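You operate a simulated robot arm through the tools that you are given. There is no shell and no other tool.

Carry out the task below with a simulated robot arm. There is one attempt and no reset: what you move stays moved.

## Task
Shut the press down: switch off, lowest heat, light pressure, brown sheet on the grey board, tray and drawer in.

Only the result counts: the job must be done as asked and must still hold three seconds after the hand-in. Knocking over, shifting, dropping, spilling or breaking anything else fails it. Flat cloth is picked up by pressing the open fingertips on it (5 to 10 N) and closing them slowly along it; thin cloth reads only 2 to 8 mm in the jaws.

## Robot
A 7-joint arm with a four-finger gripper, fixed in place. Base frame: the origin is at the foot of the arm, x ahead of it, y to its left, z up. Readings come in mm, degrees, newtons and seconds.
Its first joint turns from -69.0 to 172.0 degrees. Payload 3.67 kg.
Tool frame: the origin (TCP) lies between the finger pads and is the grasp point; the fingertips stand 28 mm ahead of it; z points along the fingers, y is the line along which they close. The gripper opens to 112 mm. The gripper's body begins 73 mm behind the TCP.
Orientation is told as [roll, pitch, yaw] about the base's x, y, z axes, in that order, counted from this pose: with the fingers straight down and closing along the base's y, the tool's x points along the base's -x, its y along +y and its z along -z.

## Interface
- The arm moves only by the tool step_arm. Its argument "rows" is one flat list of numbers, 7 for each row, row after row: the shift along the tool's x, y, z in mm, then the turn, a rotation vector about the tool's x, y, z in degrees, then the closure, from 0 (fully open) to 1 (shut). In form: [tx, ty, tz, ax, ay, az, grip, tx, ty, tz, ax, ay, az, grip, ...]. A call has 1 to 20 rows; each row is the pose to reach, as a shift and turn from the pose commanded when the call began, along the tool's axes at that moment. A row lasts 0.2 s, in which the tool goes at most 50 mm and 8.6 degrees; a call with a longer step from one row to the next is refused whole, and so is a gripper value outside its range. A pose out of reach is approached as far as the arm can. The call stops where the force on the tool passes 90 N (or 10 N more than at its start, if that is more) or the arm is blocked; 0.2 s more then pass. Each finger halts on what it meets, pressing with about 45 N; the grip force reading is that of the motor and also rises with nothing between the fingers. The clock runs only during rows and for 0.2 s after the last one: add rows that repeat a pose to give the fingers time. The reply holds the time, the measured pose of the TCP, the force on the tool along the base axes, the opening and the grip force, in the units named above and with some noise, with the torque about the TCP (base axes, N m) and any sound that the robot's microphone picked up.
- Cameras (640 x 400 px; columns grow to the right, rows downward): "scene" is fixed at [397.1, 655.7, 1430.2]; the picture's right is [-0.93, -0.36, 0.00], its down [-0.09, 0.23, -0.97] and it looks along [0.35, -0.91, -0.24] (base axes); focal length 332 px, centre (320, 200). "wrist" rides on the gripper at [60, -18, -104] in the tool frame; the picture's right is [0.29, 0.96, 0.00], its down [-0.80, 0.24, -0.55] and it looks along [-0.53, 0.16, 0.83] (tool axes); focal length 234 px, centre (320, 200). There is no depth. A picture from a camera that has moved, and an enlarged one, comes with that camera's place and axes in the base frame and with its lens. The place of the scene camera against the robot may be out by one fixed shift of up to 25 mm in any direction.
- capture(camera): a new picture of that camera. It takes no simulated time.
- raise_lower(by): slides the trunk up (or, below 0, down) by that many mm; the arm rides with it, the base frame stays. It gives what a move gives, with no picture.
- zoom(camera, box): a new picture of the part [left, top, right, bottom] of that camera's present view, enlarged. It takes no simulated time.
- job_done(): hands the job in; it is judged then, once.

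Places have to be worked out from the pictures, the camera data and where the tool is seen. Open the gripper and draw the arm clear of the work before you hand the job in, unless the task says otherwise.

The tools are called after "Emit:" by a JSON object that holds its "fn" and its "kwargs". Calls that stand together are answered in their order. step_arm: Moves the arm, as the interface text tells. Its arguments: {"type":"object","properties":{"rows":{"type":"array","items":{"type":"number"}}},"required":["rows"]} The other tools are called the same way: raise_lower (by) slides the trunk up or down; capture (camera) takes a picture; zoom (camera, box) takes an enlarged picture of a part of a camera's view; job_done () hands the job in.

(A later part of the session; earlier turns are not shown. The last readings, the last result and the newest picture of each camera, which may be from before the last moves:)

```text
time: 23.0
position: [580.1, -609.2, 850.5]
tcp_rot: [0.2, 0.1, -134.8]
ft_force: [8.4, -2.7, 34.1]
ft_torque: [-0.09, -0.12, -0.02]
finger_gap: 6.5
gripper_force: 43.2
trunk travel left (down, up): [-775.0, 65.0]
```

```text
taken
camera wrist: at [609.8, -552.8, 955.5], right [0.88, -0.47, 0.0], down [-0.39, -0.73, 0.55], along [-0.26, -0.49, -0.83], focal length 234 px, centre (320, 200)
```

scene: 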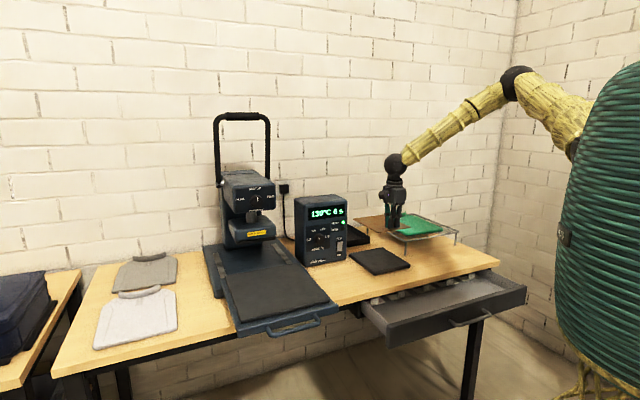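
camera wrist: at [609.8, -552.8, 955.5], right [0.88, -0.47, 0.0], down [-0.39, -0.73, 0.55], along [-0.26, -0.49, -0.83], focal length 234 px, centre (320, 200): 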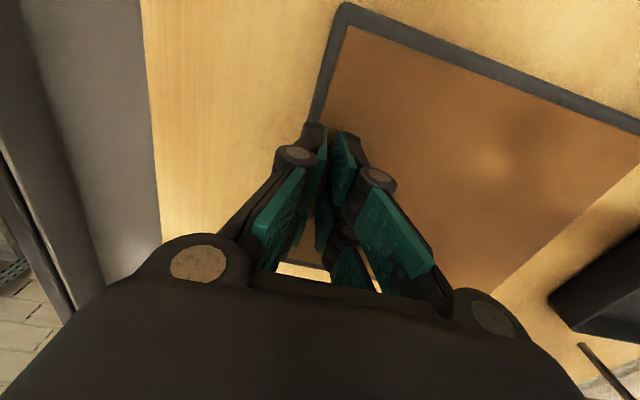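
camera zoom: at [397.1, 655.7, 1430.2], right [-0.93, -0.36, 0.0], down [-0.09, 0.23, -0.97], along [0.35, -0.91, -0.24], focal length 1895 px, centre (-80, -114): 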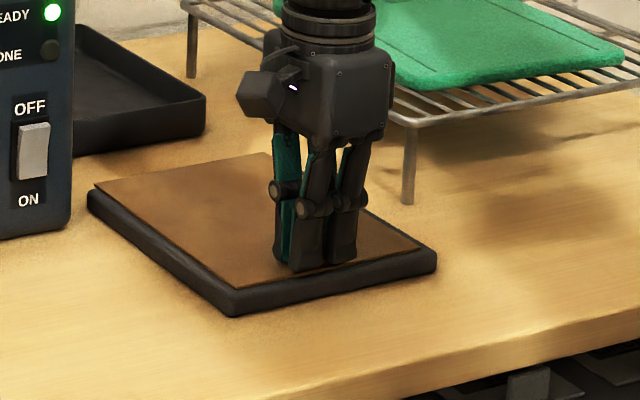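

The sheet touched down on the board (34 N at z≈850.5), well centred. I ease off 2.5 mm, then open gently and rise straight up.

Emit:
{"fn": "step_arm", "kwargs": {"rows": [0, 0, -2.5, 0, 0, 0, 1, 0, 0, -2.5, 0, 0, 0, 1, 0, 0, -2.5, 0, 0, 0, 0.93, 0, 0, -2.5, 0, 0, 0, 0.85, 0, 0, -2.5, 0, 0, 0, 0.75, 0, 0, -2.5, 0, 0, 0, 0.75]}}

Emit:
{"fn": "zoom", "kwargs": {"camera": "scene", "box": [340, 220, 440, 290]}}

Emit:
{"fn": "step_arm", "kwargs": {"rows": [0, 0, -10, 0, 0, 0, 0.75, 0, 0, -25, 0, 0, 0, 0.75, 0, 0, -60, 0, 0, 0, 0.75, 0, 0, -100, 0, 0, 0, 0.75, 0, 0, -150, 0, 0, 0, 0.75, 0, 0, -190, 0, 0, 0, 0.75, 0, 0, -190, 0, 0, 0, 0.75]}}

Emit:
{"fn": "capture", "kwargs": {"camera": "scene"}}

Emit:
{"fn": "capture", "kwargs": {"camera": "wrist"}}

```text
time: 24.4
position: [580.7, -611.1, 848.9]
tcp_rot: [0.1, 0.2, -134.9]
ft_force: [1.6, -0.2, -0.3]
ft_torque: [-0.02, 0.04, 0.03]
finger_gap: 27.8
gripper_force: 0.0
trunk travel left (down, up): [-775.0, 65.0]
```

```text
5.71 times, centred on (390, 255) of scene
camera zoom: at [397.1, 655.7, 1430.2], right [-0.93, -0.36, 0.0], down [-0.09, 0.23, -0.97], along [0.35, -0.91, -0.24], focal length 1895 px, centre (-80, -114)
```

zoom: 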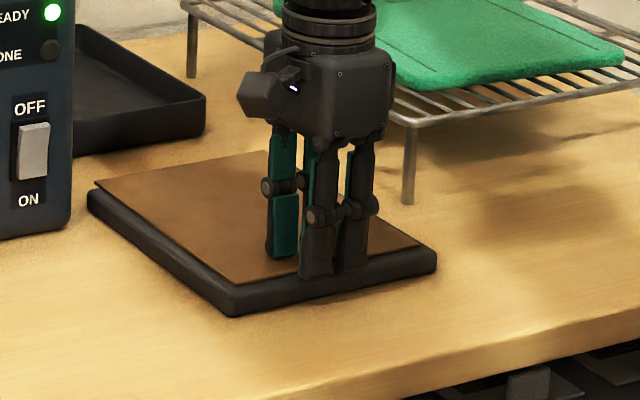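

```text
time: 26.0
position: [581.6, -612.6, 1039.6]
tcp_rot: [0.0, 0.1, -134.9]
ft_force: [0.7, -0.4, -0.7]
ft_torque: [-0.02, 0.01, -0.03]
finger_gap: 27.9
gripper_force: 0.0
trunk travel left (down, up): [-775.0, 65.0]
```

```text
taken
```

scene: 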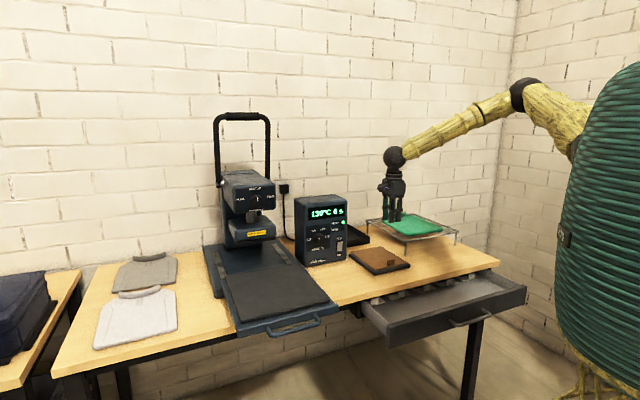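

```text
taken
camera wrist: at [611.0, -556.5, 1144.6], right [0.88, -0.47, 0.0], down [-0.39, -0.74, 0.55], along [-0.26, -0.49, -0.83], focal length 234 px, centre (320, 200)
```

wrist: 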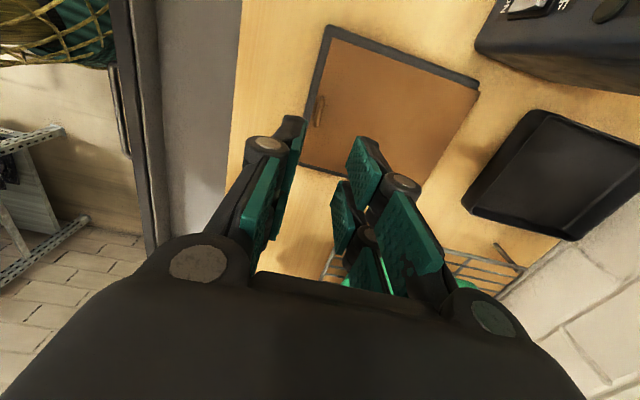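

The sheet lies fully inside the board. Next the tray: its handle bar is at about e1 412…550, e2≈567, z≈850. I move, jaws shut, to a point in front of the handle at a safe height.

Emit:
{"fn": "step_arm", "kwargs": {"rows": [38, -27, 0, 0, 0, 0, 1, 76, -53, 0, 0, 0, 0, 1, 114, -80, 0, 0, 0, 0, 1, 152, -107, 0, 0, 0, 0, 1, 190, -133, 0, 0, 0, 0, 1, 228, -160, 0, 0, 0, 0, 1, 266, -187, 0, 0, 0, 0, 1, 304, -213, 0, 0, 0, 0, 1, 342, -240, 0, 0, 0, 0, 1, 380, -267, 0, 0, 0, 0, 1, 418, -293, 0, 0, 0, 0, 1, 456, -320, 20, 0, 0, 0, 1, 492, -340, 50, 0, 0, 0, 1, 492, -340, 50, 0, 0, 0, 1]}}

Emit:
{"fn": "capture", "kwargs": {"camera": "wrist"}}

Emit:
{"fn": "capture", "kwargs": {"camera": "scene"}}

```text
refused: row 12 steps farther than a row can; nothing moved
```

```text
taken
camera wrist: at [611.0, -556.5, 1144.6], right [0.88, -0.47, 0.0], down [-0.39, -0.74, 0.55], along [-0.26, -0.49, -0.83], focal length 234 px, centre (320, 200)
```

wrist: 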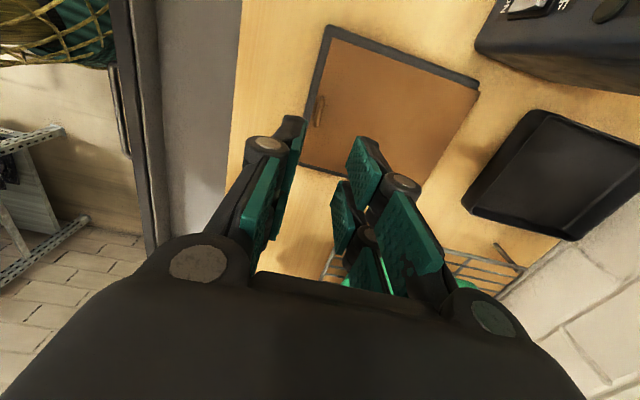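

```text
taken
```

scene: 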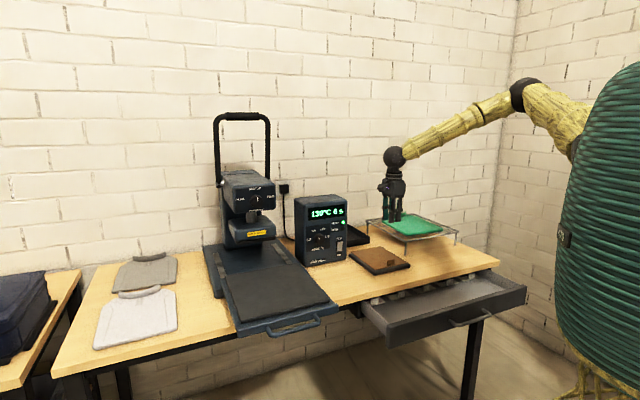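

That call was refused only for too large a step in one row; I send the same path with the height change dropped.

Emit:
{"fn": "step_arm", "kwargs": {"rows": [38, -27, 0, 0, 0, 0, 1, 76, -53, 0, 0, 0, 0, 1, 114, -80, 0, 0, 0, 0, 1, 152, -107, 0, 0, 0, 0, 1, 190, -133, 0, 0, 0, 0, 1, 228, -160, 0, 0, 0, 0, 1, 266, -187, 0, 0, 0, 0, 1, 304, -213, 0, 0, 0, 0, 1, 342, -240, 0, 0, 0, 0, 1, 380, -267, 0, 0, 0, 0, 1, 418, -293, 0, 0, 0, 0, 1, 456, -320, 0, 0, 0, 0, 1, 492, -340, 0, 0, 0, 0, 1, 492, -340, 0, 0, 0, 0, 1, 492, -340, 0, 0, 0, 0, 1]}}

Emit:
{"fn": "capture", "kwargs": {"camera": "wrist"}}

Emit:
{"fn": "capture", "kwargs": {"camera": "scene"}}

```text
time: 29.2
position: [685.1, -23.1, 1038.5]
tcp_rot: [0.0, 0.1, -134.8]
ft_force: [-0.3, 0.0, -0.4]
ft_torque: [-0.01, 0.01, 0.02]
finger_gap: 0.0
gripper_force: 35.8
trunk travel left (down, up): [-775.0, 65.0]
```

```text
taken
camera wrist: at [714.7, 33.5, 1142.7], right [0.88, -0.47, 0.0], down [-0.39, -0.73, 0.55], along [-0.26, -0.49, -0.83], focal length 234 px, centre (320, 200)
```

wrist: 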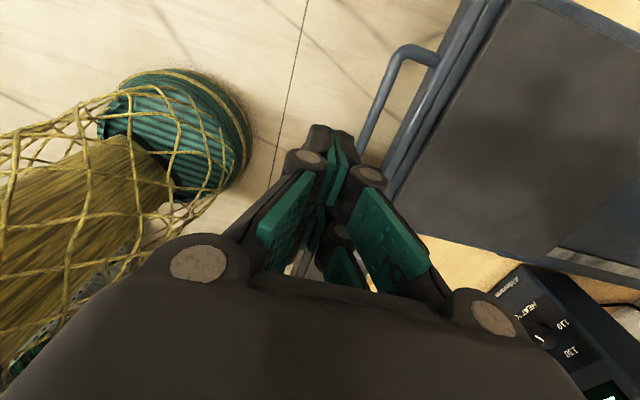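

```text
taken
```

scene: 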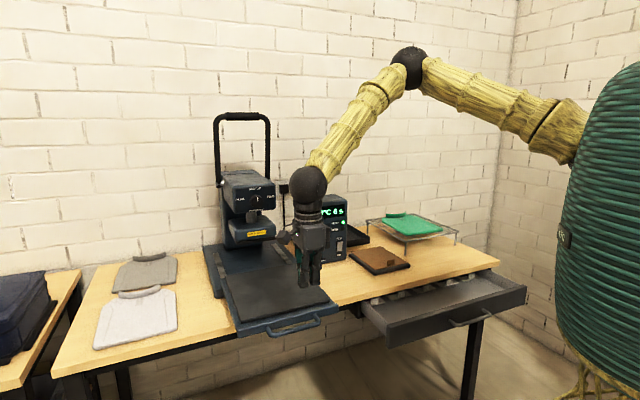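

I am at e1≈468, e2≈501, in front of the handle (bar at e2≈563). I descend so that the closed tips reach just below the bar height.

Emit:
{"fn": "step_arm", "kwargs": {"rows": [0, 0, 45, 0, 0, 0, 1, 0, 0, 90, 0, 0, 0, 1, 0, 0, 130, 0, 0, 0, 1, 0, 0, 160, 0, 0, 0, 1, 0, 0, 174, 0, 0, 0, 1, 0, 0, 174, 0, 0, 0, 1]}}

Emit:
{"fn": "capture", "kwargs": {"camera": "wrist"}}

Emit:
{"fn": "zoom", "kwargs": {"camera": "scene", "box": [200, 200, 360, 360]}}

```text
time: 30.6
position: [684.7, -21.0, 865.1]
tcp_rot: [0.1, 0.0, -134.8]
ft_force: [0.4, 1.2, 0.0]
ft_torque: [-0.03, 0.02, 0.02]
finger_gap: 0.0
gripper_force: 35.8
trunk travel left (down, up): [-775.0, 65.0]
```

```text
taken
camera wrist: at [713.7, 34.1, 970.1], right [0.88, -0.47, 0.0], down [-0.39, -0.73, 0.55], along [-0.26, -0.49, -0.83], focal length 234 px, centre (320, 200)
```

wrist: 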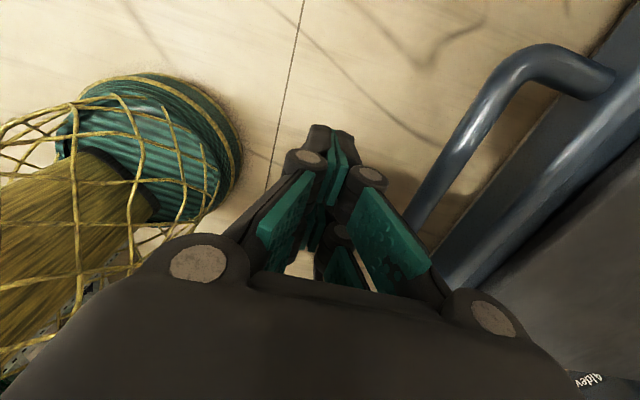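

```text
2.50 times, centred on (280, 280) of scene
camera zoom: at [397.1, 655.7, 1430.2], right [-0.93, -0.36, 0.0], down [-0.09, 0.23, -0.97], along [0.35, -0.91, -0.24], focal length 829 px, centre (420, 0)
```

zoom: 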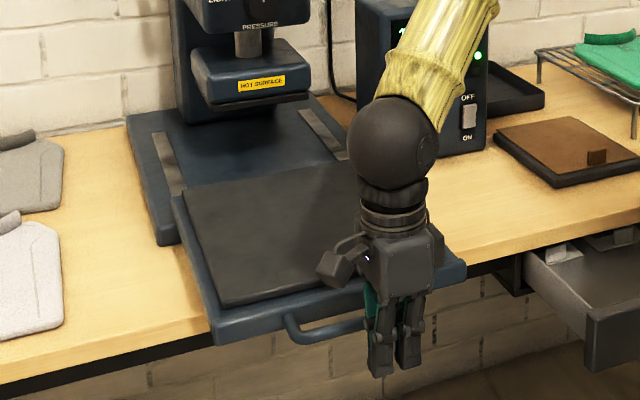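

Tips are just below the bar (z≈837 vs bar ≈849). I push along +e2 steadily; contact expected after ~45 mm.

Emit:
{"fn": "step_arm", "kwargs": {"rows": [0, 15, 0, 0, 0, 0, 1, 0, 30, 0, 0, 0, 0, 1, 0, 42, 0, 0, 0, 0, 1, 0, 52, 0, 0, 0, 0, 1, 0, 62, 0, 0, 0, 0, 1, 0, 72, 0, 0, 0, 0, 1, 0, 82, 0, 0, 0, 0, 1, 0, 92, 0, 0, 0, 0, 1, 0, 102, 0, 0, 0, 0, 1, 0, 112, 0, 0, 0, 0, 1, 0, 122, 0, 0, 0, 0, 1, 0, 132, 0, 0, 0, 0, 1]}}

Emit:
{"fn": "zoom", "kwargs": {"camera": "scene", "box": [200, 200, 360, 360]}}

Emit:
{"fn": "capture", "kwargs": {"camera": "wrist"}}

```text
time: 33.2
position: [780.2, -115.7, 867.3]
tcp_rot: [0.0, 0.0, -134.9]
ft_force: [-0.9, -0.1, 0.0]
ft_torque: [0.0, 0.01, 0.01]
finger_gap: 0.1
gripper_force: 35.4
trunk travel left (down, up): [-775.0, 65.0]
```

```text
2.50 times, centred on (280, 280) of scene
camera zoom: at [397.1, 655.7, 1430.2], right [-0.93, -0.36, 0.0], down [-0.09, 0.23, -0.97], along [0.35, -0.91, -0.24], focal length 829 px, centre (420, 0)
```

zoom: 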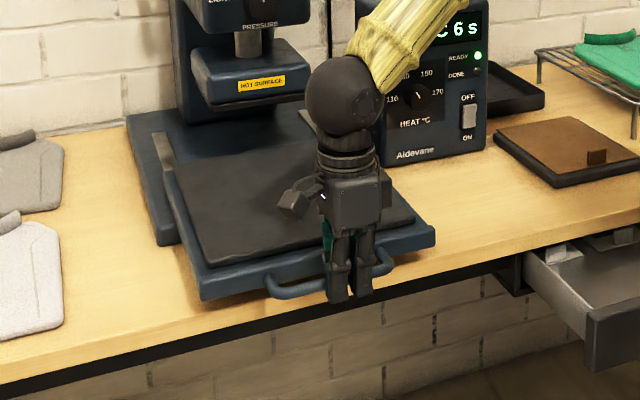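

```text
taken
camera wrist: at [809.4, -60.1, 971.2], right [0.88, -0.47, 0.0], down [-0.39, -0.73, 0.55], along [-0.26, -0.49, -0.83], focal length 234 px, centre (320, 200)
```

wrist: 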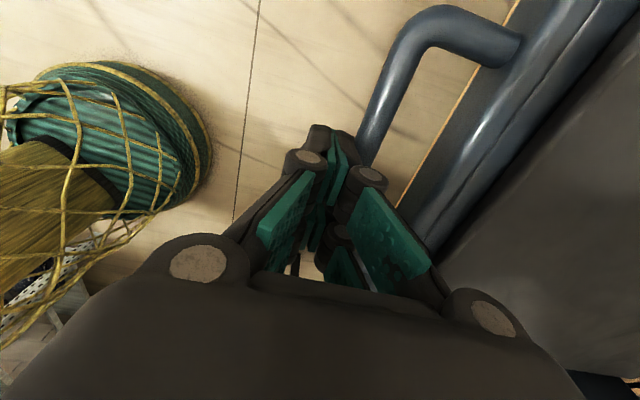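

The tray slides freely (moved ~80 mm so far). I continue pushing.

Emit:
{"fn": "step_arm", "kwargs": {"rows": [0, 10, 0, 0, 0, 0, 1, 0, 20, 0, 0, 0, 0, 1, 0, 30, 0, 0, 0, 0, 1, 0, 40, 0, 0, 0, 0, 1, 0, 50, 0, 0, 0, 0, 1, 0, 60, 0, 0, 0, 0, 1, 0, 70, 0, 0, 0, 0, 1, 0, 80, 0, 0, 0, 0, 1, 0, 90, 0, 0, 0, 0, 1, 0, 100, 0, 0, 0, 0, 1, 0, 110, 0, 0, 0, 0, 1, 0, 120, 0, 0, 0, 0, 1, 0, 128, 0, 0, 0, 0, 1, 0, 136, 0, 0, 0, 0, 1]}}

Emit:
{"fn": "zoom", "kwargs": {"camera": "scene", "box": [200, 160, 360, 320]}}

Emit:
{"fn": "capture", "kwargs": {"camera": "wrist"}}

```text
time: 36.2
position: [875.4, -212.7, 865.6]
tcp_rot: [0.0, 0.0, -134.8]
ft_force: [-0.8, 1.2, -0.3]
ft_torque: [0.02, 0.01, 0.03]
finger_gap: 0.0
gripper_force: 35.6
trunk travel left (down, up): [-775.0, 65.0]
```

```text
2.50 times, centred on (280, 240) of scene
camera zoom: at [397.1, 655.7, 1430.2], right [-0.93, -0.36, 0.0], down [-0.09, 0.23, -0.97], along [0.35, -0.91, -0.24], focal length 829 px, centre (420, 100)
```

zoom: 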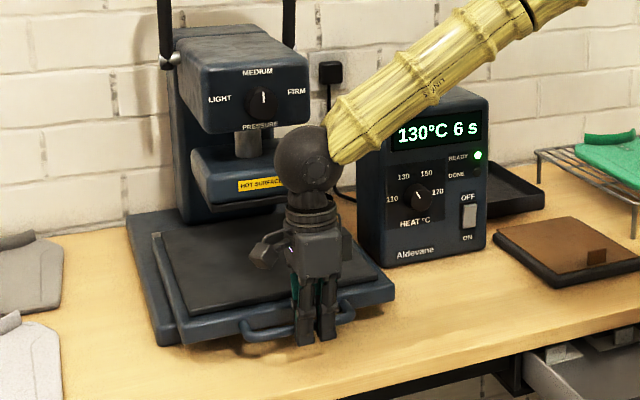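

```text
taken
camera wrist: at [905.1, -157.0, 970.7], right [0.88, -0.47, 0.0], down [-0.39, -0.73, 0.55], along [-0.26, -0.49, -0.83], focal length 234 px, centre (320, 200)
```

wrist: 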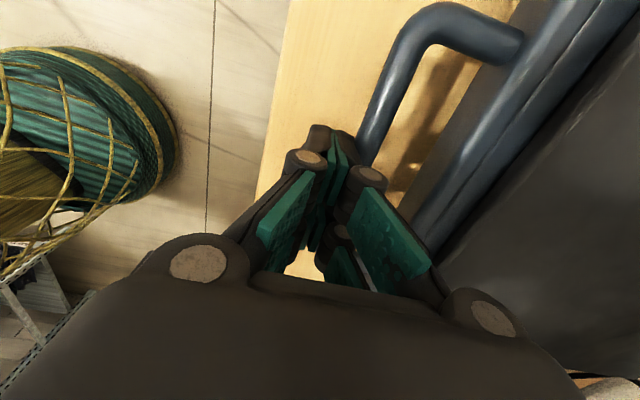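

The tray is nearly home. I push on with smaller steps until it meets its stop.

Emit:
{"fn": "step_arm", "kwargs": {"rows": [0, 5, 0, 0, 0, 0, 1, 0, 10, 0, 0, 0, 0, 1, 0, 15, 0, 0, 0, 0, 1, 0, 20, 0, 0, 0, 0, 1, 0, 25, 0, 0, 0, 0, 1, 0, 30, 0, 0, 0, 0, 1, 0, 35, 0, 0, 0, 0, 1, 0, 40, 0, 0, 0, 0, 1, 0, 45, 0, 0, 0, 0, 1, 0, 50, 0, 0, 0, 0, 1]}}

Emit:
{"fn": "zoom", "kwargs": {"camera": "scene", "box": [200, 160, 360, 320]}}

```text
time: 38.4
position: [911.3, -245.8, 868.0]
tcp_rot: [0.0, 0.1, -134.8]
ft_force: [-0.8, 0.6, 0.1]
ft_torque: [0.01, -0.01, 0.05]
finger_gap: 0.1
gripper_force: 35.6
trunk travel left (down, up): [-775.0, 65.0]
```

```text
2.50 times, centred on (280, 240) of scene
camera zoom: at [397.1, 655.7, 1430.2], right [-0.93, -0.36, 0.0], down [-0.09, 0.23, -0.97], along [0.35, -0.91, -0.24], focal length 829 px, centre (420, 100)
```

zoom: 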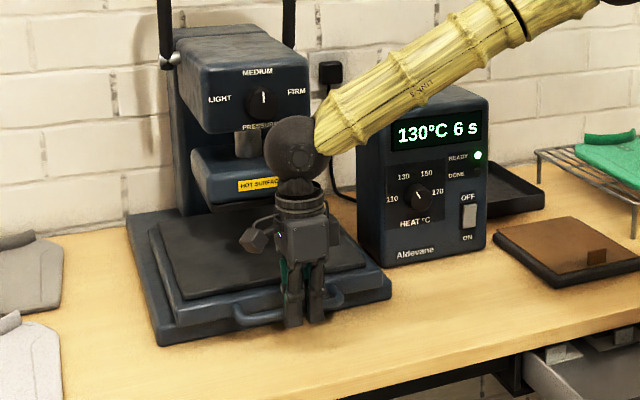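

The tray front is now about flush with the base front, still no resistance. I continue slowly to feel for the end stop.

Emit:
{"fn": "step_arm", "kwargs": {"rows": [0, 4, 0, 0, 0, 0, 1, 0, 8, 0, 0, 0, 0, 1, 0, 12, 0, 0, 0, 0, 1, 0, 16, 0, 0, 0, 0, 1, 0, 20, 0, 0, 0, 0, 1, 0, 24, 0, 0, 0, 0, 1]}}

Emit:
{"fn": "zoom", "kwargs": {"camera": "scene", "box": [200, 160, 360, 320]}}

Emit:
{"fn": "capture", "kwargs": {"camera": "wrist"}}

```text
time: 39.8
position: [924.5, -260.2, 866.3]
tcp_rot: [-0.2, -0.1, -134.7]
ft_force: [-30.7, 18.0, -2.5]
ft_torque: [0.23, 0.52, 0.08]
finger_gap: 0.0
gripper_force: 35.9
trunk travel left (down, up): [-775.0, 65.0]
```

```text
2.50 times, centred on (280, 240) of scene
camera zoom: at [397.1, 655.7, 1430.2], right [-0.93, -0.36, 0.0], down [-0.09, 0.23, -0.97], along [0.35, -0.91, -0.24], focal length 829 px, centre (420, 100)
```

zoom: 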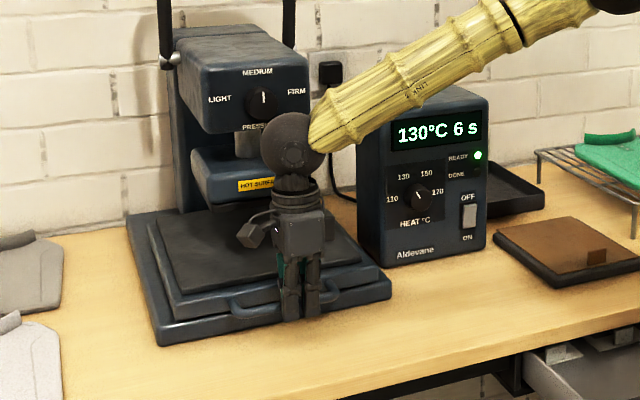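

```text
taken
camera wrist: at [953.3, -204.2, 970.7], right [0.88, -0.47, 0.0], down [-0.39, -0.74, 0.56], along [-0.26, -0.49, -0.83], focal length 234 px, centre (320, 200)
```

wrist: 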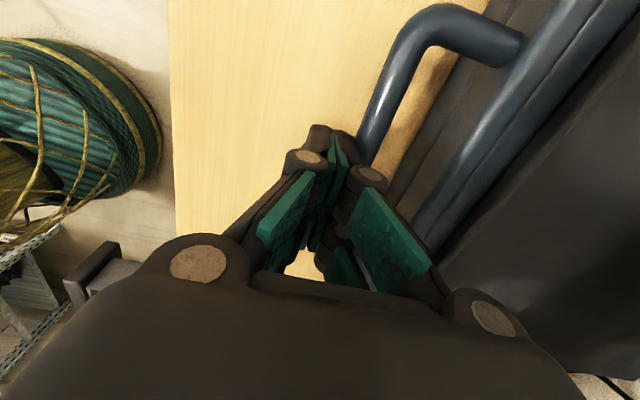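

About 36 N with the arm lagging its command: the tray seems at its stop. I press 4 mm more to confirm, then back off.

Emit:
{"fn": "step_arm", "kwargs": {"rows": [0, 2, 0, 0, 0, 0, 1, 0, 4, 0, 0, 0, 0, 1, 0, 4, 0, 0, 0, 0, 1]}}

Emit:
{"fn": "step_arm", "kwargs": {"rows": [0, -10, 0, 0, 0, 0, 1, 0, -25, 0, 0, 0, 0, 1, 0, -50, 0, 0, 0, 0, 1, 0, -50, -40, 0, 0, 0, 1, 0, -50, -85, 0, 0, 0, 1, 0, -50, -130, 0, 0, 0, 1, 0, -50, -130, 0, 0, 0, 1]}}

Emit:
{"fn": "zoom", "kwargs": {"camera": "scene", "box": [200, 160, 360, 320]}}

Emit:
{"fn": "capture", "kwargs": {"camera": "wrist"}}

```text
time: 40.6
position: [924.1, -260.8, 866.7]
tcp_rot: [-0.2, -0.3, -134.5]
ft_force: [-63.1, 37.0, -19.6]
ft_torque: [0.64, 1.11, -0.09]
finger_gap: 0.0
gripper_force: 35.7
trunk travel left (down, up): [-775.0, 65.0]
```

```text
time: 42.2
position: [897.5, -232.4, 997.2]
tcp_rot: [-0.1, 0.0, -134.9]
ft_force: [0.6, 0.1, 0.4]
ft_torque: [0.0, 0.01, 0.02]
finger_gap: 0.0
gripper_force: 35.7
trunk travel left (down, up): [-775.0, 65.0]
```

```text
2.50 times, centred on (280, 240) of scene
camera zoom: at [397.1, 655.7, 1430.2], right [-0.93, -0.36, 0.0], down [-0.09, 0.23, -0.97], along [0.35, -0.91, -0.24], focal length 829 px, centre (420, 100)
```

zoom: 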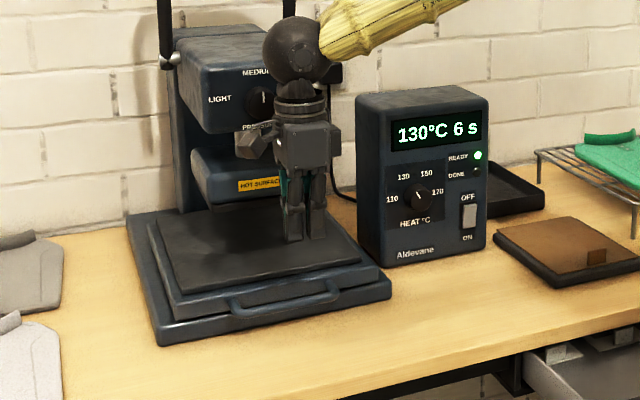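

```text
taken
camera wrist: at [927.1, -176.9, 1102.2], right [0.88, -0.47, 0.0], down [-0.39, -0.73, 0.55], along [-0.26, -0.49, -0.83], focal length 234 px, centre (320, 200)
```

wrist: 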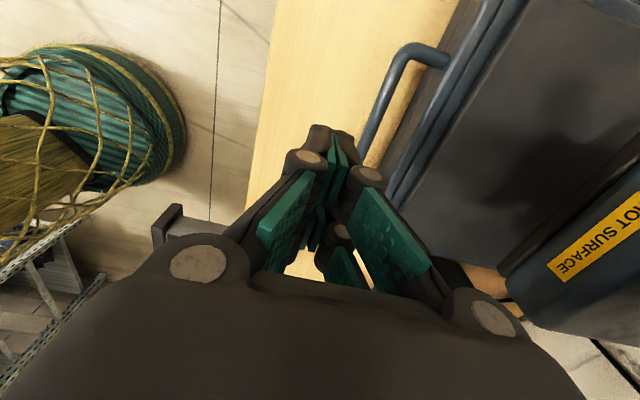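

The tray did not budge under 73 N: it is fully in. Now the drawer; I move at height to a spot in front of its handle for a close look.

Emit:
{"fn": "step_arm", "kwargs": {"rows": [-38, -22, 0, 0, 0, 0, 1, -77, -45, 0, 0, 0, 0, 1, -115, -67, 0, 0, 0, 0, 1, -154, -90, 0, 0, 0, 0, 1, -192, -112, 0, 0, 0, 0, 1, -231, -135, 0, 0, 0, 0, 1, -269, -157, 0, 0, 0, 0, 1, -307, -180, 0, 0, 0, 0, 1, -346, -202, 0, 0, 0, 0, 1, -384, -225, 0, 0, 0, 0, 1, -423, -247, 0, 0, 0, 0, 1, -461, -270, 0, 0, 0, 0, 1, -500, -292, 0, 0, 0, 0, 1, -538, -315, 0, 0, 0, 0, 1, -577, -337, 0, 0, 0, 0, 1, -615, -359, 0, 0, 0, 0, 1, -615, -359, 0, 0, 0, 0, 1, -615, -359, 0, 0, 0, 0, 1]}}

Emit:
{"fn": "capture", "kwargs": {"camera": "wrist"}}

Emit:
{"fn": "capture", "kwargs": {"camera": "scene"}}

```text
time: 46.0
position: [273.6, -505.1, 952.2]
tcp_rot: [-0.1, 0.2, -134.8]
ft_force: [0.3, -0.3, 0.2]
ft_torque: [-0.01, 0.01, 0.03]
finger_gap: 0.0
gripper_force: 35.7
out of reach, approached as far as the arm can: row 12, 13, 14, 15, 16, 17, 18
trunk travel left (down, up): [-775.0, 65.0]
```

```text
taken
camera wrist: at [303.3, -449.7, 1056.9], right [0.88, -0.47, 0.0], down [-0.39, -0.74, 0.55], along [-0.26, -0.49, -0.83], focal length 234 px, centre (320, 200)
```

wrist: 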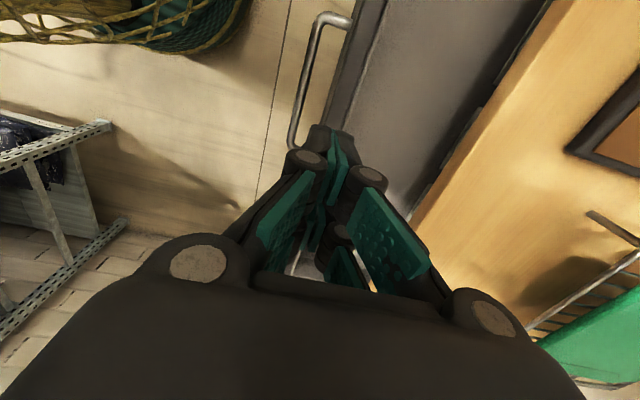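

```text
taken
```

scene: 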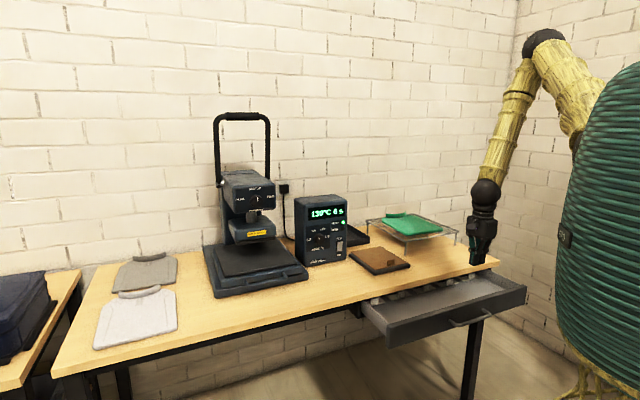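

The arm could not reach that far in with this wrist yaw; it stopped safely at (274, −505, 952). I first check what pose is now held by sending a null move.

Emit:
{"fn": "step_arm", "kwargs": {"rows": [0, 0, 0, 0, 0, 0, 1]}}

```text
time: 46.4
position: [276.3, -505.7, 952.2]
tcp_rot: [0.0, 0.1, -134.8]
ft_force: [0.0, 0.6, -0.2]
ft_torque: [0.02, -0.01, 0.01]
finger_gap: 0.0
gripper_force: 35.6
trunk travel left (down, up): [-775.0, 65.0]
```

The held pose is the actual one. I turn the wrist back to yaw −45° while lifting a little, since that wrist angle should reach better here.

Emit:
{"fn": "step_arm", "kwargs": {"rows": [6, 0, -5, 0, 0, -8, 1, 12, 0, -10, 0, 0, -16, 1, 18, 0, -15, 0, 0, -24, 1, 24, 0, -20, 0, 0, -32, 1, 30, 0, -25, 0, 0, -40, 1, 36, 0, -30, 0, 0, -48, 1, 42, 0, -35, 0, 0, -56, 1, 48, 0, -40, 0, 0, -64, 1, 54, 0, -45, 0, 0, -72, 1, 60, 0, -50, 0, 0, -80, 1, 60, 0, -50, 0, 0, -88, 1, 60, 0, -50, 0, 0, -90, 1]}}

```text
time: 49.0
position: [328.3, -479.0, 990.3]
tcp_rot: [0.0, 0.0, -44.7]
ft_force: [0.8, 0.5, -0.9]
ft_torque: [0.01, -0.04, -0.04]
finger_gap: 0.2
gripper_force: 35.9
out of reach, approached as far as the arm can: row 2, 3, 4, 5, 6, 7, 8, 9, 10, 11, 12
trunk travel left (down, up): [-775.0, 65.0]
```

Reach is limited inward at this height. I look from here; pushing the drawer's front panel nearer e1≈0–50 (easier azimuth) may be best.

Emit:
{"fn": "capture", "kwargs": {"camera": "wrist"}}

Emit:
{"fn": "zoom", "kwargs": {"camera": "wrist", "box": [60, 0, 380, 160]}}

Emit:
{"fn": "zoom", "kwargs": {"camera": "scene", "box": [350, 240, 540, 360]}}

```text
taken
camera wrist: at [272.4, -449.1, 1096.1], right [0.47, 0.88, 0.0], down [0.74, -0.39, 0.55], along [0.49, -0.26, -0.83], focal length 234 px, centre (320, 200)
```

wrist: 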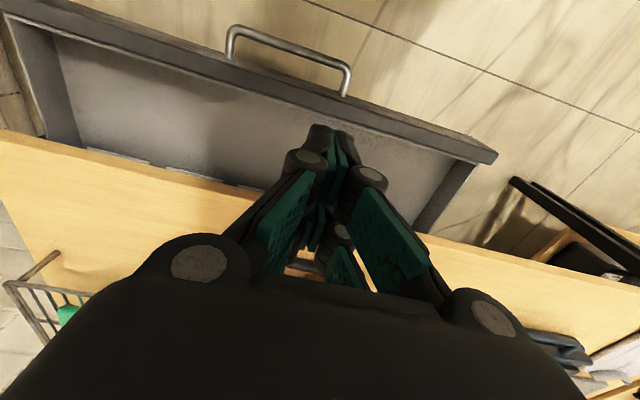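

```text
2.00 times, centred on (220, 80) of wrist
camera zoom: at [272.4, -449.1, 1096.1], right [0.47, 0.88, 0.0], down [0.74, -0.39, 0.55], along [0.49, -0.26, -0.83], focal length 468 px, centre (520, 440)
```

zoom: 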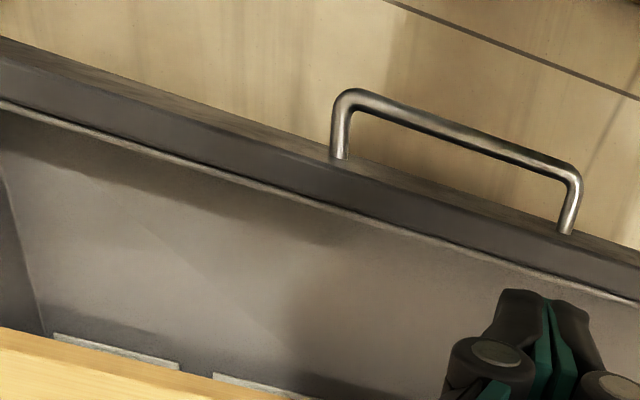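

```text
3.33 times, centred on (445, 300) of scene
camera zoom: at [397.1, 655.7, 1430.2], right [-0.93, -0.36, 0.0], down [-0.09, 0.23, -0.97], along [0.35, -0.91, -0.24], focal length 1105 px, centre (-97, -133)
```

zoom: 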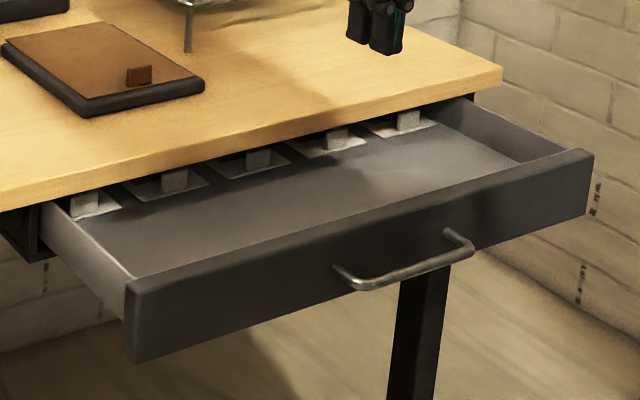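

The panel's top front edge is at z≈758, e2≈559, and its +e1 end at e1≈175. I'll come down in front of the panel at e1≈30 along a path that stays in reach, first to z≈840.

Emit:
{"fn": "step_arm", "kwargs": {"rows": [-7, 45, 2, 0, 0, 0, 1, -14, 90, 4, 0, 0, 0, 1, -19, 137, 5, 0, 0, 0, 1, -4, 137, 37, 0, 0, 0, 1, 11, 137, 70, 0, 0, 0, 1, 24, 137, 93, 0, 0, 0, 1, 36, 137, 115, 0, 0, 0, 1, 49, 137, 133, 0, 0, 0, 1, 61, 137, 150, 0, 0, 0, 1, 61, 137, 150, 0, 0, 0, 1]}}

Emit:
{"fn": "capture", "kwargs": {"camera": "wrist"}}

Emit:
{"fn": "capture", "kwargs": {"camera": "scene"}}

```text
time: 51.2
position: [382.4, -336.8, 841.1]
tcp_rot: [0.0, -0.1, -44.9]
ft_force: [0.1, -0.3, -0.7]
ft_torque: [0.02, -0.01, 0.01]
finger_gap: 0.4
gripper_force: 35.1
trunk travel left (down, up): [-775.0, 65.0]
```

```text
taken
camera wrist: at [328.2, -306.9, 947.2], right [0.47, 0.88, 0.0], down [0.73, -0.39, 0.55], along [0.49, -0.26, -0.83], focal length 234 px, centre (320, 200)
```

wrist: 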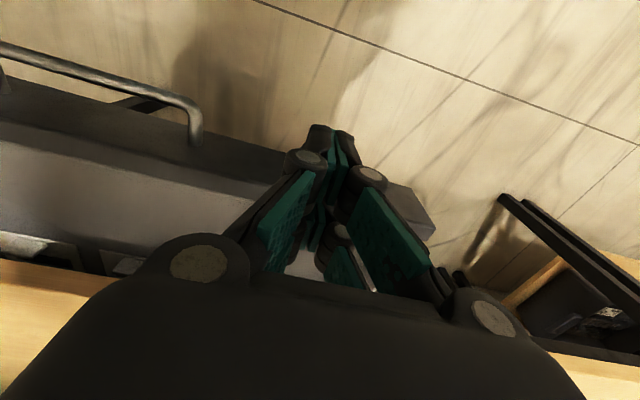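

```text
taken
```

scene: 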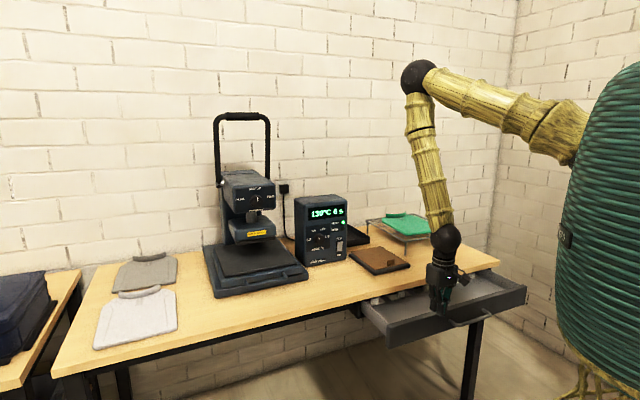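

Within reach: now at e1≈32, e2≈509, z≈841 in front of the panel. I back off 15 mm more and lower the tips to z≈732.

Emit:
{"fn": "step_arm", "kwargs": {"rows": [8, 0, 20, 0, 0, 0, 1, 15, 0, 45, 0, 0, 0, 1, 15, 0, 68, 0, 0, 0, 1, 15, 0, 81, 0, 0, 0, 1, 15, 0, 81, 0, 0, 0, 1]}}

Emit:
{"fn": "capture", "kwargs": {"camera": "wrist"}}

Emit:
{"fn": "zoom", "kwargs": {"camera": "scene", "box": [350, 220, 540, 360]}}

```text
time: 52.4
position: [373.7, -327.2, 762.0]
tcp_rot: [0.0, 0.0, -45.0]
ft_force: [0.4, -0.6, -0.3]
ft_torque: [0.0, -0.04, -0.02]
finger_gap: 0.2
gripper_force: 35.7
trunk travel left (down, up): [-775.0, 65.0]
```

```text
taken
camera wrist: at [317.9, -296.9, 866.3], right [0.47, 0.88, 0.0], down [0.73, -0.39, 0.55], along [0.49, -0.26, -0.83], focal length 234 px, centre (320, 200)
```

wrist: 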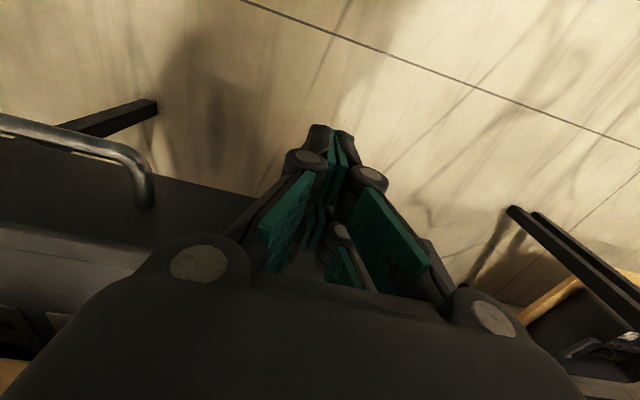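

```text
2.86 times, centred on (445, 290) of scene
camera zoom: at [397.1, 655.7, 1430.2], right [-0.93, -0.36, 0.0], down [-0.09, 0.23, -0.97], along [0.35, -0.91, -0.24], focal length 947 px, centre (-37, -57)
```

zoom: 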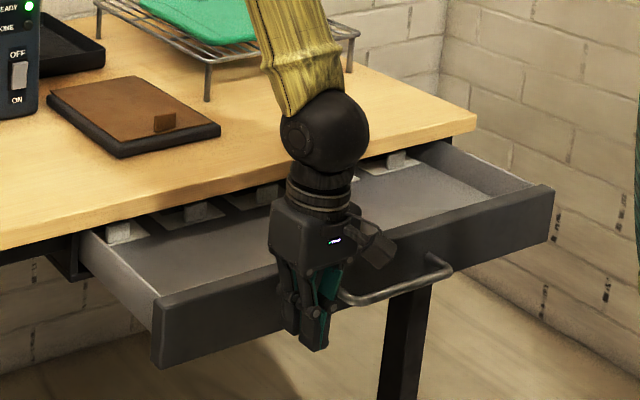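

The closed fingers stand in front of the panel at mid-height. I push along +e2 gently (about 35 mm/s).

Emit:
{"fn": "step_arm", "kwargs": {"rows": [-12, 0, 0, 0, 0, 0, 1, -24, 0, 0, 0, 0, 0, 1, -32, 0, 0, 0, 0, 0, 1, -38, 0, 0, 0, 0, 0, 1, -44, 0, 0, 0, 0, 0, 1, -51, 0, 0, 0, 0, 0, 1, -58, 0, 0, 0, 0, 0, 1, -65, 0, 0, 0, 0, 0, 1, -72, 0, 0, 0, 0, 0, 1, -79, 0, 0, 0, 0, 0, 1, -86, 0, 0, 0, 0, 0, 1, -93, 0, 0, 0, 0, 0, 1, -100, 0, 0, 0, 0, 0, 1, -107, 0, 0, 0, 0, 0, 1, -114, 0, 0, 0, 0, 0, 1, -121, 0, 0, 0, 0, 0, 1]}}

Emit:
{"fn": "zoom", "kwargs": {"camera": "scene", "box": [350, 220, 540, 360]}}

```text
time: 55.8
position: [458.0, -413.3, 761.2]
tcp_rot: [0.2, 0.0, -44.8]
ft_force: [-0.1, 0.8, 0.9]
ft_torque: [0.04, 0.03, 0.0]
finger_gap: 0.1
gripper_force: 35.0
trunk travel left (down, up): [-775.0, 65.0]
```

```text
2.86 times, centred on (445, 290) of scene
camera zoom: at [397.1, 655.7, 1430.2], right [-0.93, -0.36, 0.0], down [-0.09, 0.23, -0.97], along [0.35, -0.91, -0.24], focal length 947 px, centre (-37, -57)
```

zoom: 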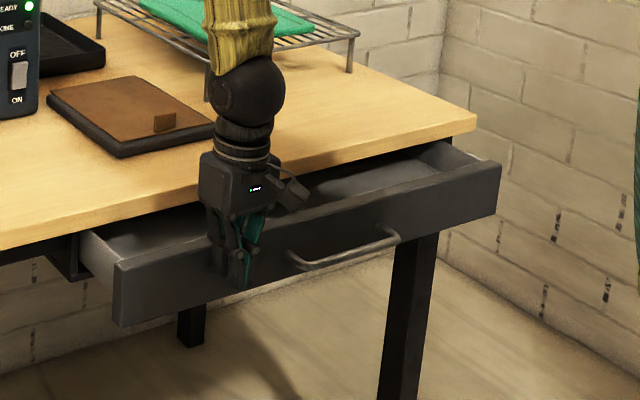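

The drawer is sliding in (about 85 mm so far) without resistance. I keep pushing until it stops.

Emit:
{"fn": "step_arm", "kwargs": {"rows": [-6, 0, 0, 0, 0, 0, 1, -12, 0, 0, 0, 0, 0, 1, -18, 0, 0, 0, 0, 0, 1, -24, 0, 0, 0, 0, 0, 1, -30, 0, 0, 0, 0, 0, 1, -36, 0, 0, 0, 0, 0, 1, -42, 0, 0, 0, 0, 0, 1, -48, 0, 0, 0, 0, 0, 1, -54, 0, 0, 0, 0, 0, 1, -60, 0, 0, 0, 0, 0, 1]}}

Emit:
{"fn": "zoom", "kwargs": {"camera": "scene", "box": [350, 220, 540, 360]}}

```text
time: 58.0
position: [502.0, -455.0, 760.2]
tcp_rot: [-0.1, -0.1, -44.8]
ft_force: [0.1, 0.1, -0.3]
ft_torque: [-0.01, -0.01, -0.02]
finger_gap: 0.3
gripper_force: 35.5
trunk travel left (down, up): [-775.0, 65.0]
```

```text
2.86 times, centred on (445, 290) of scene
camera zoom: at [397.1, 655.7, 1430.2], right [-0.93, -0.36, 0.0], down [-0.09, 0.23, -0.97], along [0.35, -0.91, -0.24], focal length 947 px, centre (-37, -57)
```

zoom: 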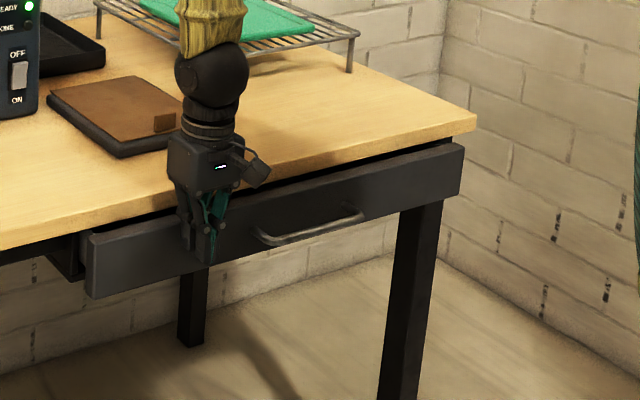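

Almost closed. Slower now, feeling for the stop.

Emit:
{"fn": "step_arm", "kwargs": {"rows": [-4, 0, 0, 0, 0, 0, 1, -8, 0, 0, 0, 0, 0, 1, -12, 0, 0, 0, 0, 0, 1, -16, 0, 0, 0, 0, 0, 1, -20, 0, 0, 0, 0, 0, 1]}}

Emit:
{"fn": "zoom", "kwargs": {"camera": "scene", "box": [350, 220, 540, 360]}}

Emit:
{"fn": "capture", "kwargs": {"camera": "wrist"}}

```text
time: 59.2
position: [516.8, -470.2, 759.9]
tcp_rot: [0.0, 0.1, -44.9]
ft_force: [1.0, -0.4, -0.9]
ft_torque: [-0.03, 0.0, 0.0]
finger_gap: 0.1
gripper_force: 35.3
trunk travel left (down, up): [-775.0, 65.0]
```

```text
2.86 times, centred on (445, 290) of scene
camera zoom: at [397.1, 655.7, 1430.2], right [-0.93, -0.36, 0.0], down [-0.09, 0.23, -0.97], along [0.35, -0.91, -0.24], focal length 947 px, centre (-37, -57)
```

zoom: 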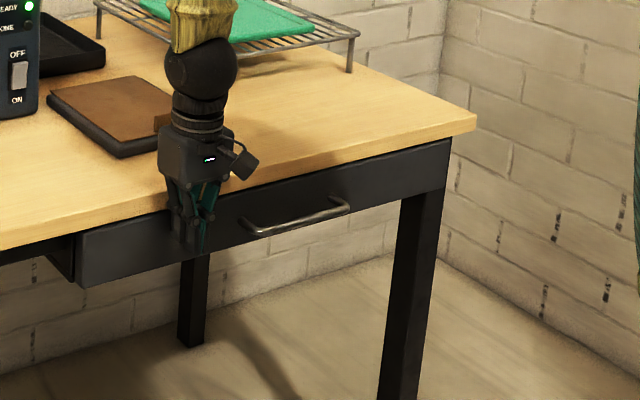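

```text
taken
camera wrist: at [460.7, -439.4, 865.4], right [0.47, 0.88, 0.0], down [0.73, -0.39, 0.55], along [0.49, -0.26, -0.83], focal length 234 px, centre (320, 200)
```

wrist: 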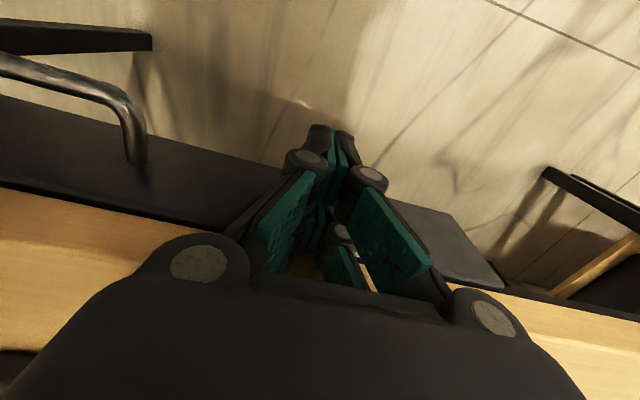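

Only a small gap remains; still no resistance. I push on in small steps.

Emit:
{"fn": "step_arm", "kwargs": {"rows": [-3, 0, 0, 0, 0, 0, 1, -6, 0, 0, 0, 0, 0, 1, -9, 0, 0, 0, 0, 0, 1, -12, 0, 0, 0, 0, 0, 1, -15, 0, 0, 0, 0, 0, 1]}}

Emit:
{"fn": "zoom", "kwargs": {"camera": "scene", "box": [350, 220, 540, 360]}}

Emit:
{"fn": "capture", "kwargs": {"camera": "wrist"}}

```text
time: 60.4
position: [519.7, -474.1, 760.8]
tcp_rot: [-0.1, 0.6, -44.7]
ft_force: [-40.1, 59.1, -24.1]
ft_torque: [0.05, 0.09, 0.12]
finger_gap: 5.9
gripper_force: 35.3
trunk travel left (down, up): [-775.0, 65.0]
```

```text
2.86 times, centred on (445, 290) of scene
camera zoom: at [397.1, 655.7, 1430.2], right [-0.93, -0.36, 0.0], down [-0.09, 0.23, -0.97], along [0.35, -0.91, -0.24], focal length 947 px, centre (-37, -57)
```

zoom: 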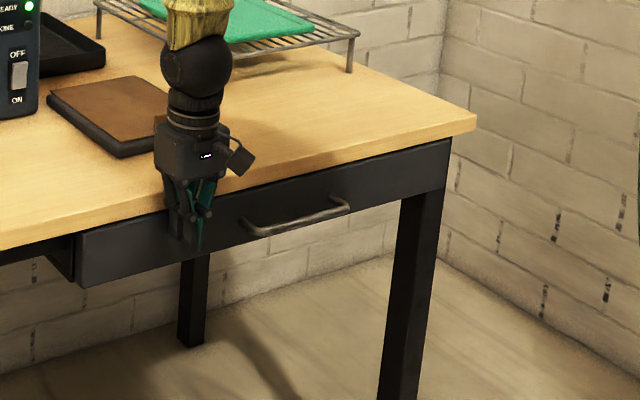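

```text
taken
camera wrist: at [465.8, -444.4, 867.2], right [0.47, 0.88, 0.0], down [0.74, -0.39, 0.54], along [0.48, -0.26, -0.84], focal length 234 px, centre (320, 200)
```

wrist: 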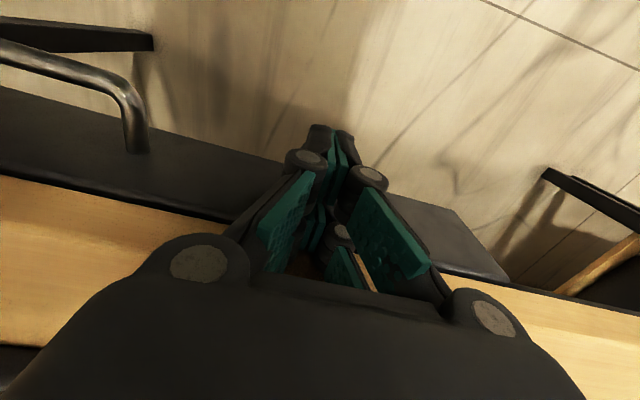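

About 75 N at e2≈703, but the fingers may be touching the table edge rather than only the panel. I back off and inspect the drawer's front.

Emit:
{"fn": "step_arm", "kwargs": {"rows": [10, 0, 0, 0, 0, 0, 1, 30, 0, 0, 0, 0, 0, 1, 60, 0, 0, 0, 0, 0, 1, 100, 0, 0, 0, 0, 0, 1, 100, 0, 0, 0, 0, 0, 1]}}

Emit:
{"fn": "zoom", "kwargs": {"camera": "scene", "box": [350, 240, 450, 320]}}

Emit:
{"fn": "zoom", "kwargs": {"camera": "scene", "box": [430, 240, 530, 320]}}

Emit:
{"fn": "capture", "kwargs": {"camera": "wrist"}}

```text
time: 61.6
position: [455.7, -410.8, 761.8]
tcp_rot: [0.1, -0.1, -44.9]
ft_force: [-0.2, 0.2, -0.4]
ft_torque: [0.0, 0.01, -0.02]
finger_gap: 0.0
gripper_force: 35.8
trunk travel left (down, up): [-775.0, 65.0]
```

```text
5.00 times, centred on (400, 280) of scene
camera zoom: at [397.1, 655.7, 1430.2], right [-0.93, -0.36, 0.0], down [-0.09, 0.23, -0.97], along [0.35, -0.91, -0.24], focal length 1658 px, centre (-80, -200)
```

zoom: 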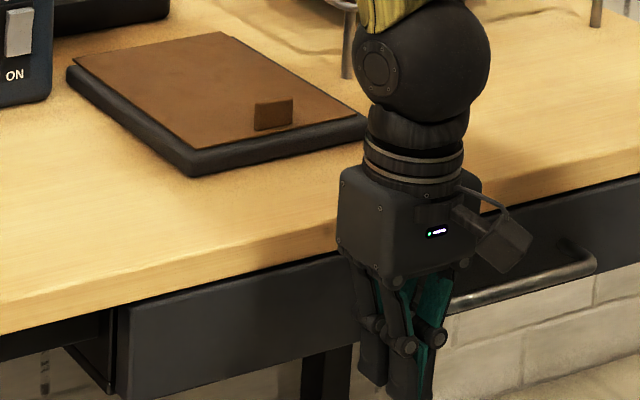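

```text
5.00 times, centred on (480, 280) of scene
camera zoom: at [397.1, 655.7, 1430.2], right [-0.93, -0.36, 0.0], down [-0.09, 0.23, -0.97], along [0.35, -0.91, -0.24], focal length 1658 px, centre (-480, -200)
```

zoom: 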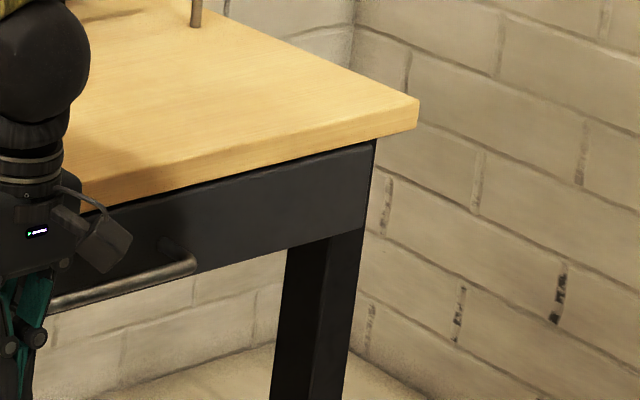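

```text
taken
camera wrist: at [399.5, -381.0, 866.7], right [0.47, 0.88, 0.0], down [0.73, -0.39, 0.55], along [0.49, -0.26, -0.83], focal length 234 px, centre (320, 200)
```

wrist: 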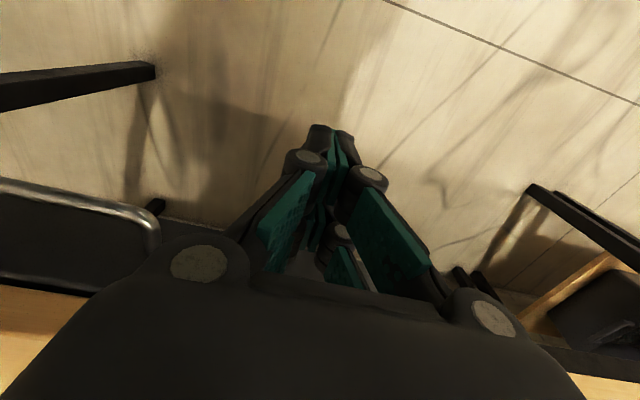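

The panel looks flush with the table edge, but to be sure it's at its stop I tilt the fingers 30° inward so that only the tips can touch the panel, clear of the table edge.

Emit:
{"fn": "step_arm", "kwargs": {"rows": [0, 0, 3, 0, -7.5, 0, 1, 0, 0, 6, 0, -15, 0, 1, 0, 0, 9, 0, -22.5, 0, 1, 0, 0, 12, 0, -30, 0, 1, 0, 0, 12, 0, -30, 0, 1]}}

Emit:
{"fn": "zoom", "kwargs": {"camera": "scene", "box": [350, 220, 510, 340]}}

Emit:
{"fn": "capture", "kwargs": {"camera": "wrist"}}

```text
time: 62.8
position: [456.3, -411.1, 749.1]
tcp_rot: [0.0, -30.1, -44.9]
ft_force: [-0.3, -0.1, 0.2]
ft_torque: [-0.02, -0.01, 0.02]
finger_gap: 0.0
gripper_force: 36.1
trunk travel left (down, up): [-775.0, 65.0]
```

```text
3.33 times, centred on (430, 280) of scene
camera zoom: at [397.1, 655.7, 1430.2], right [-0.93, -0.36, 0.0], down [-0.09, 0.23, -0.97], along [0.35, -0.91, -0.24], focal length 1105 px, centre (-47, -67)
```

zoom: 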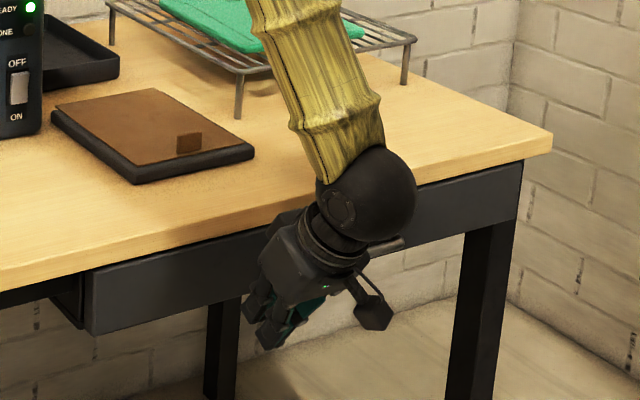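

```text
taken
camera wrist: at [369.3, -349.0, 810.1], right [0.5, 0.85, -0.14], down [0.46, -0.12, 0.88], along [0.73, -0.5, -0.45], focal length 234 px, centre (320, 200)
```

wrist: 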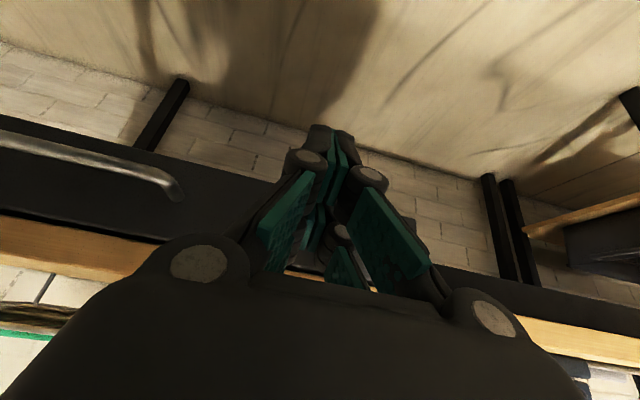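

Tool tilted, tip leading. I push horizontally along e2 (combined tool x/z), slowly near contact expected at ~79 mm.

Emit:
{"fn": "step_arm", "kwargs": {"rows": [-17.3, 0, 10, 0, 0, 0, 1, -34.6, 0, 20, 0, 0, 0, 1, -52, 0, 30, 0, 0, 0, 1, -60.6, 0, 35, 0, 0, 0, 1, -64.1, 0, 37, 0, 0, 0, 1, -67.5, 0, 39, 0, 0, 0, 1, -71, 0, 41, 0, 0, 0, 1, -74.5, 0, 43, 0, 0, 0, 1, -77.9, 0, 45, 0, 0, 0, 1]}}

Emit:
{"fn": "zoom", "kwargs": {"camera": "scene", "box": [350, 220, 510, 340]}}

Emit:
{"fn": "capture", "kwargs": {"camera": "wrist"}}

```text
time: 64.8
position: [514.5, -465.9, 749.1]
tcp_rot: [-0.1, -29.5, -44.8]
ft_force: [-41.5, 44.7, -1.5]
ft_torque: [0.72, 0.23, 0.06]
finger_gap: 6.1
gripper_force: 35.4
trunk travel left (down, up): [-775.0, 65.0]
```

```text
3.33 times, centred on (430, 280) of scene
camera zoom: at [397.1, 655.7, 1430.2], right [-0.93, -0.36, 0.0], down [-0.09, 0.23, -0.97], along [0.35, -0.91, -0.24], focal length 1105 px, centre (-47, -67)
```

zoom: 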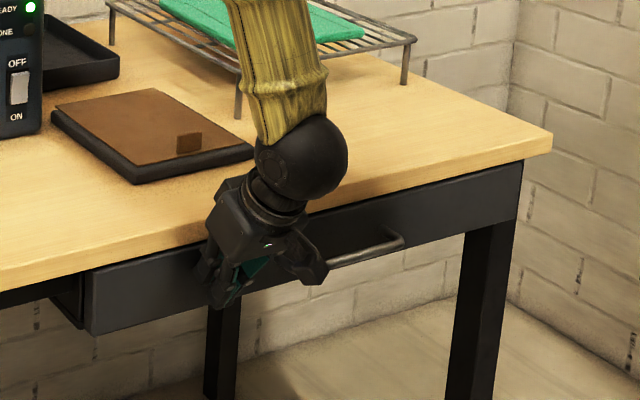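

```text
taken
camera wrist: at [428.4, -405.9, 810.9], right [0.5, 0.86, -0.14], down [0.47, -0.13, 0.87], along [0.73, -0.5, -0.46], focal length 234 px, centre (320, 200)
```

wrist: 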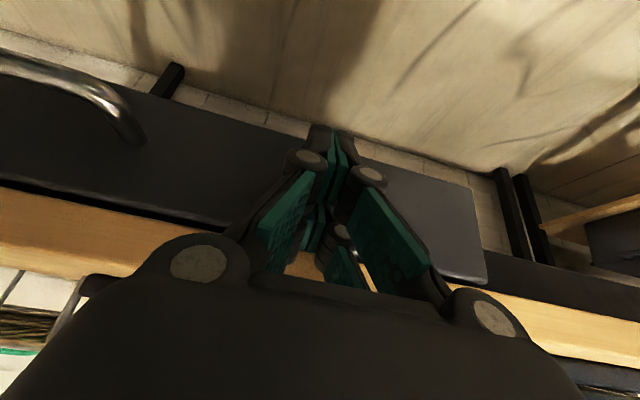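

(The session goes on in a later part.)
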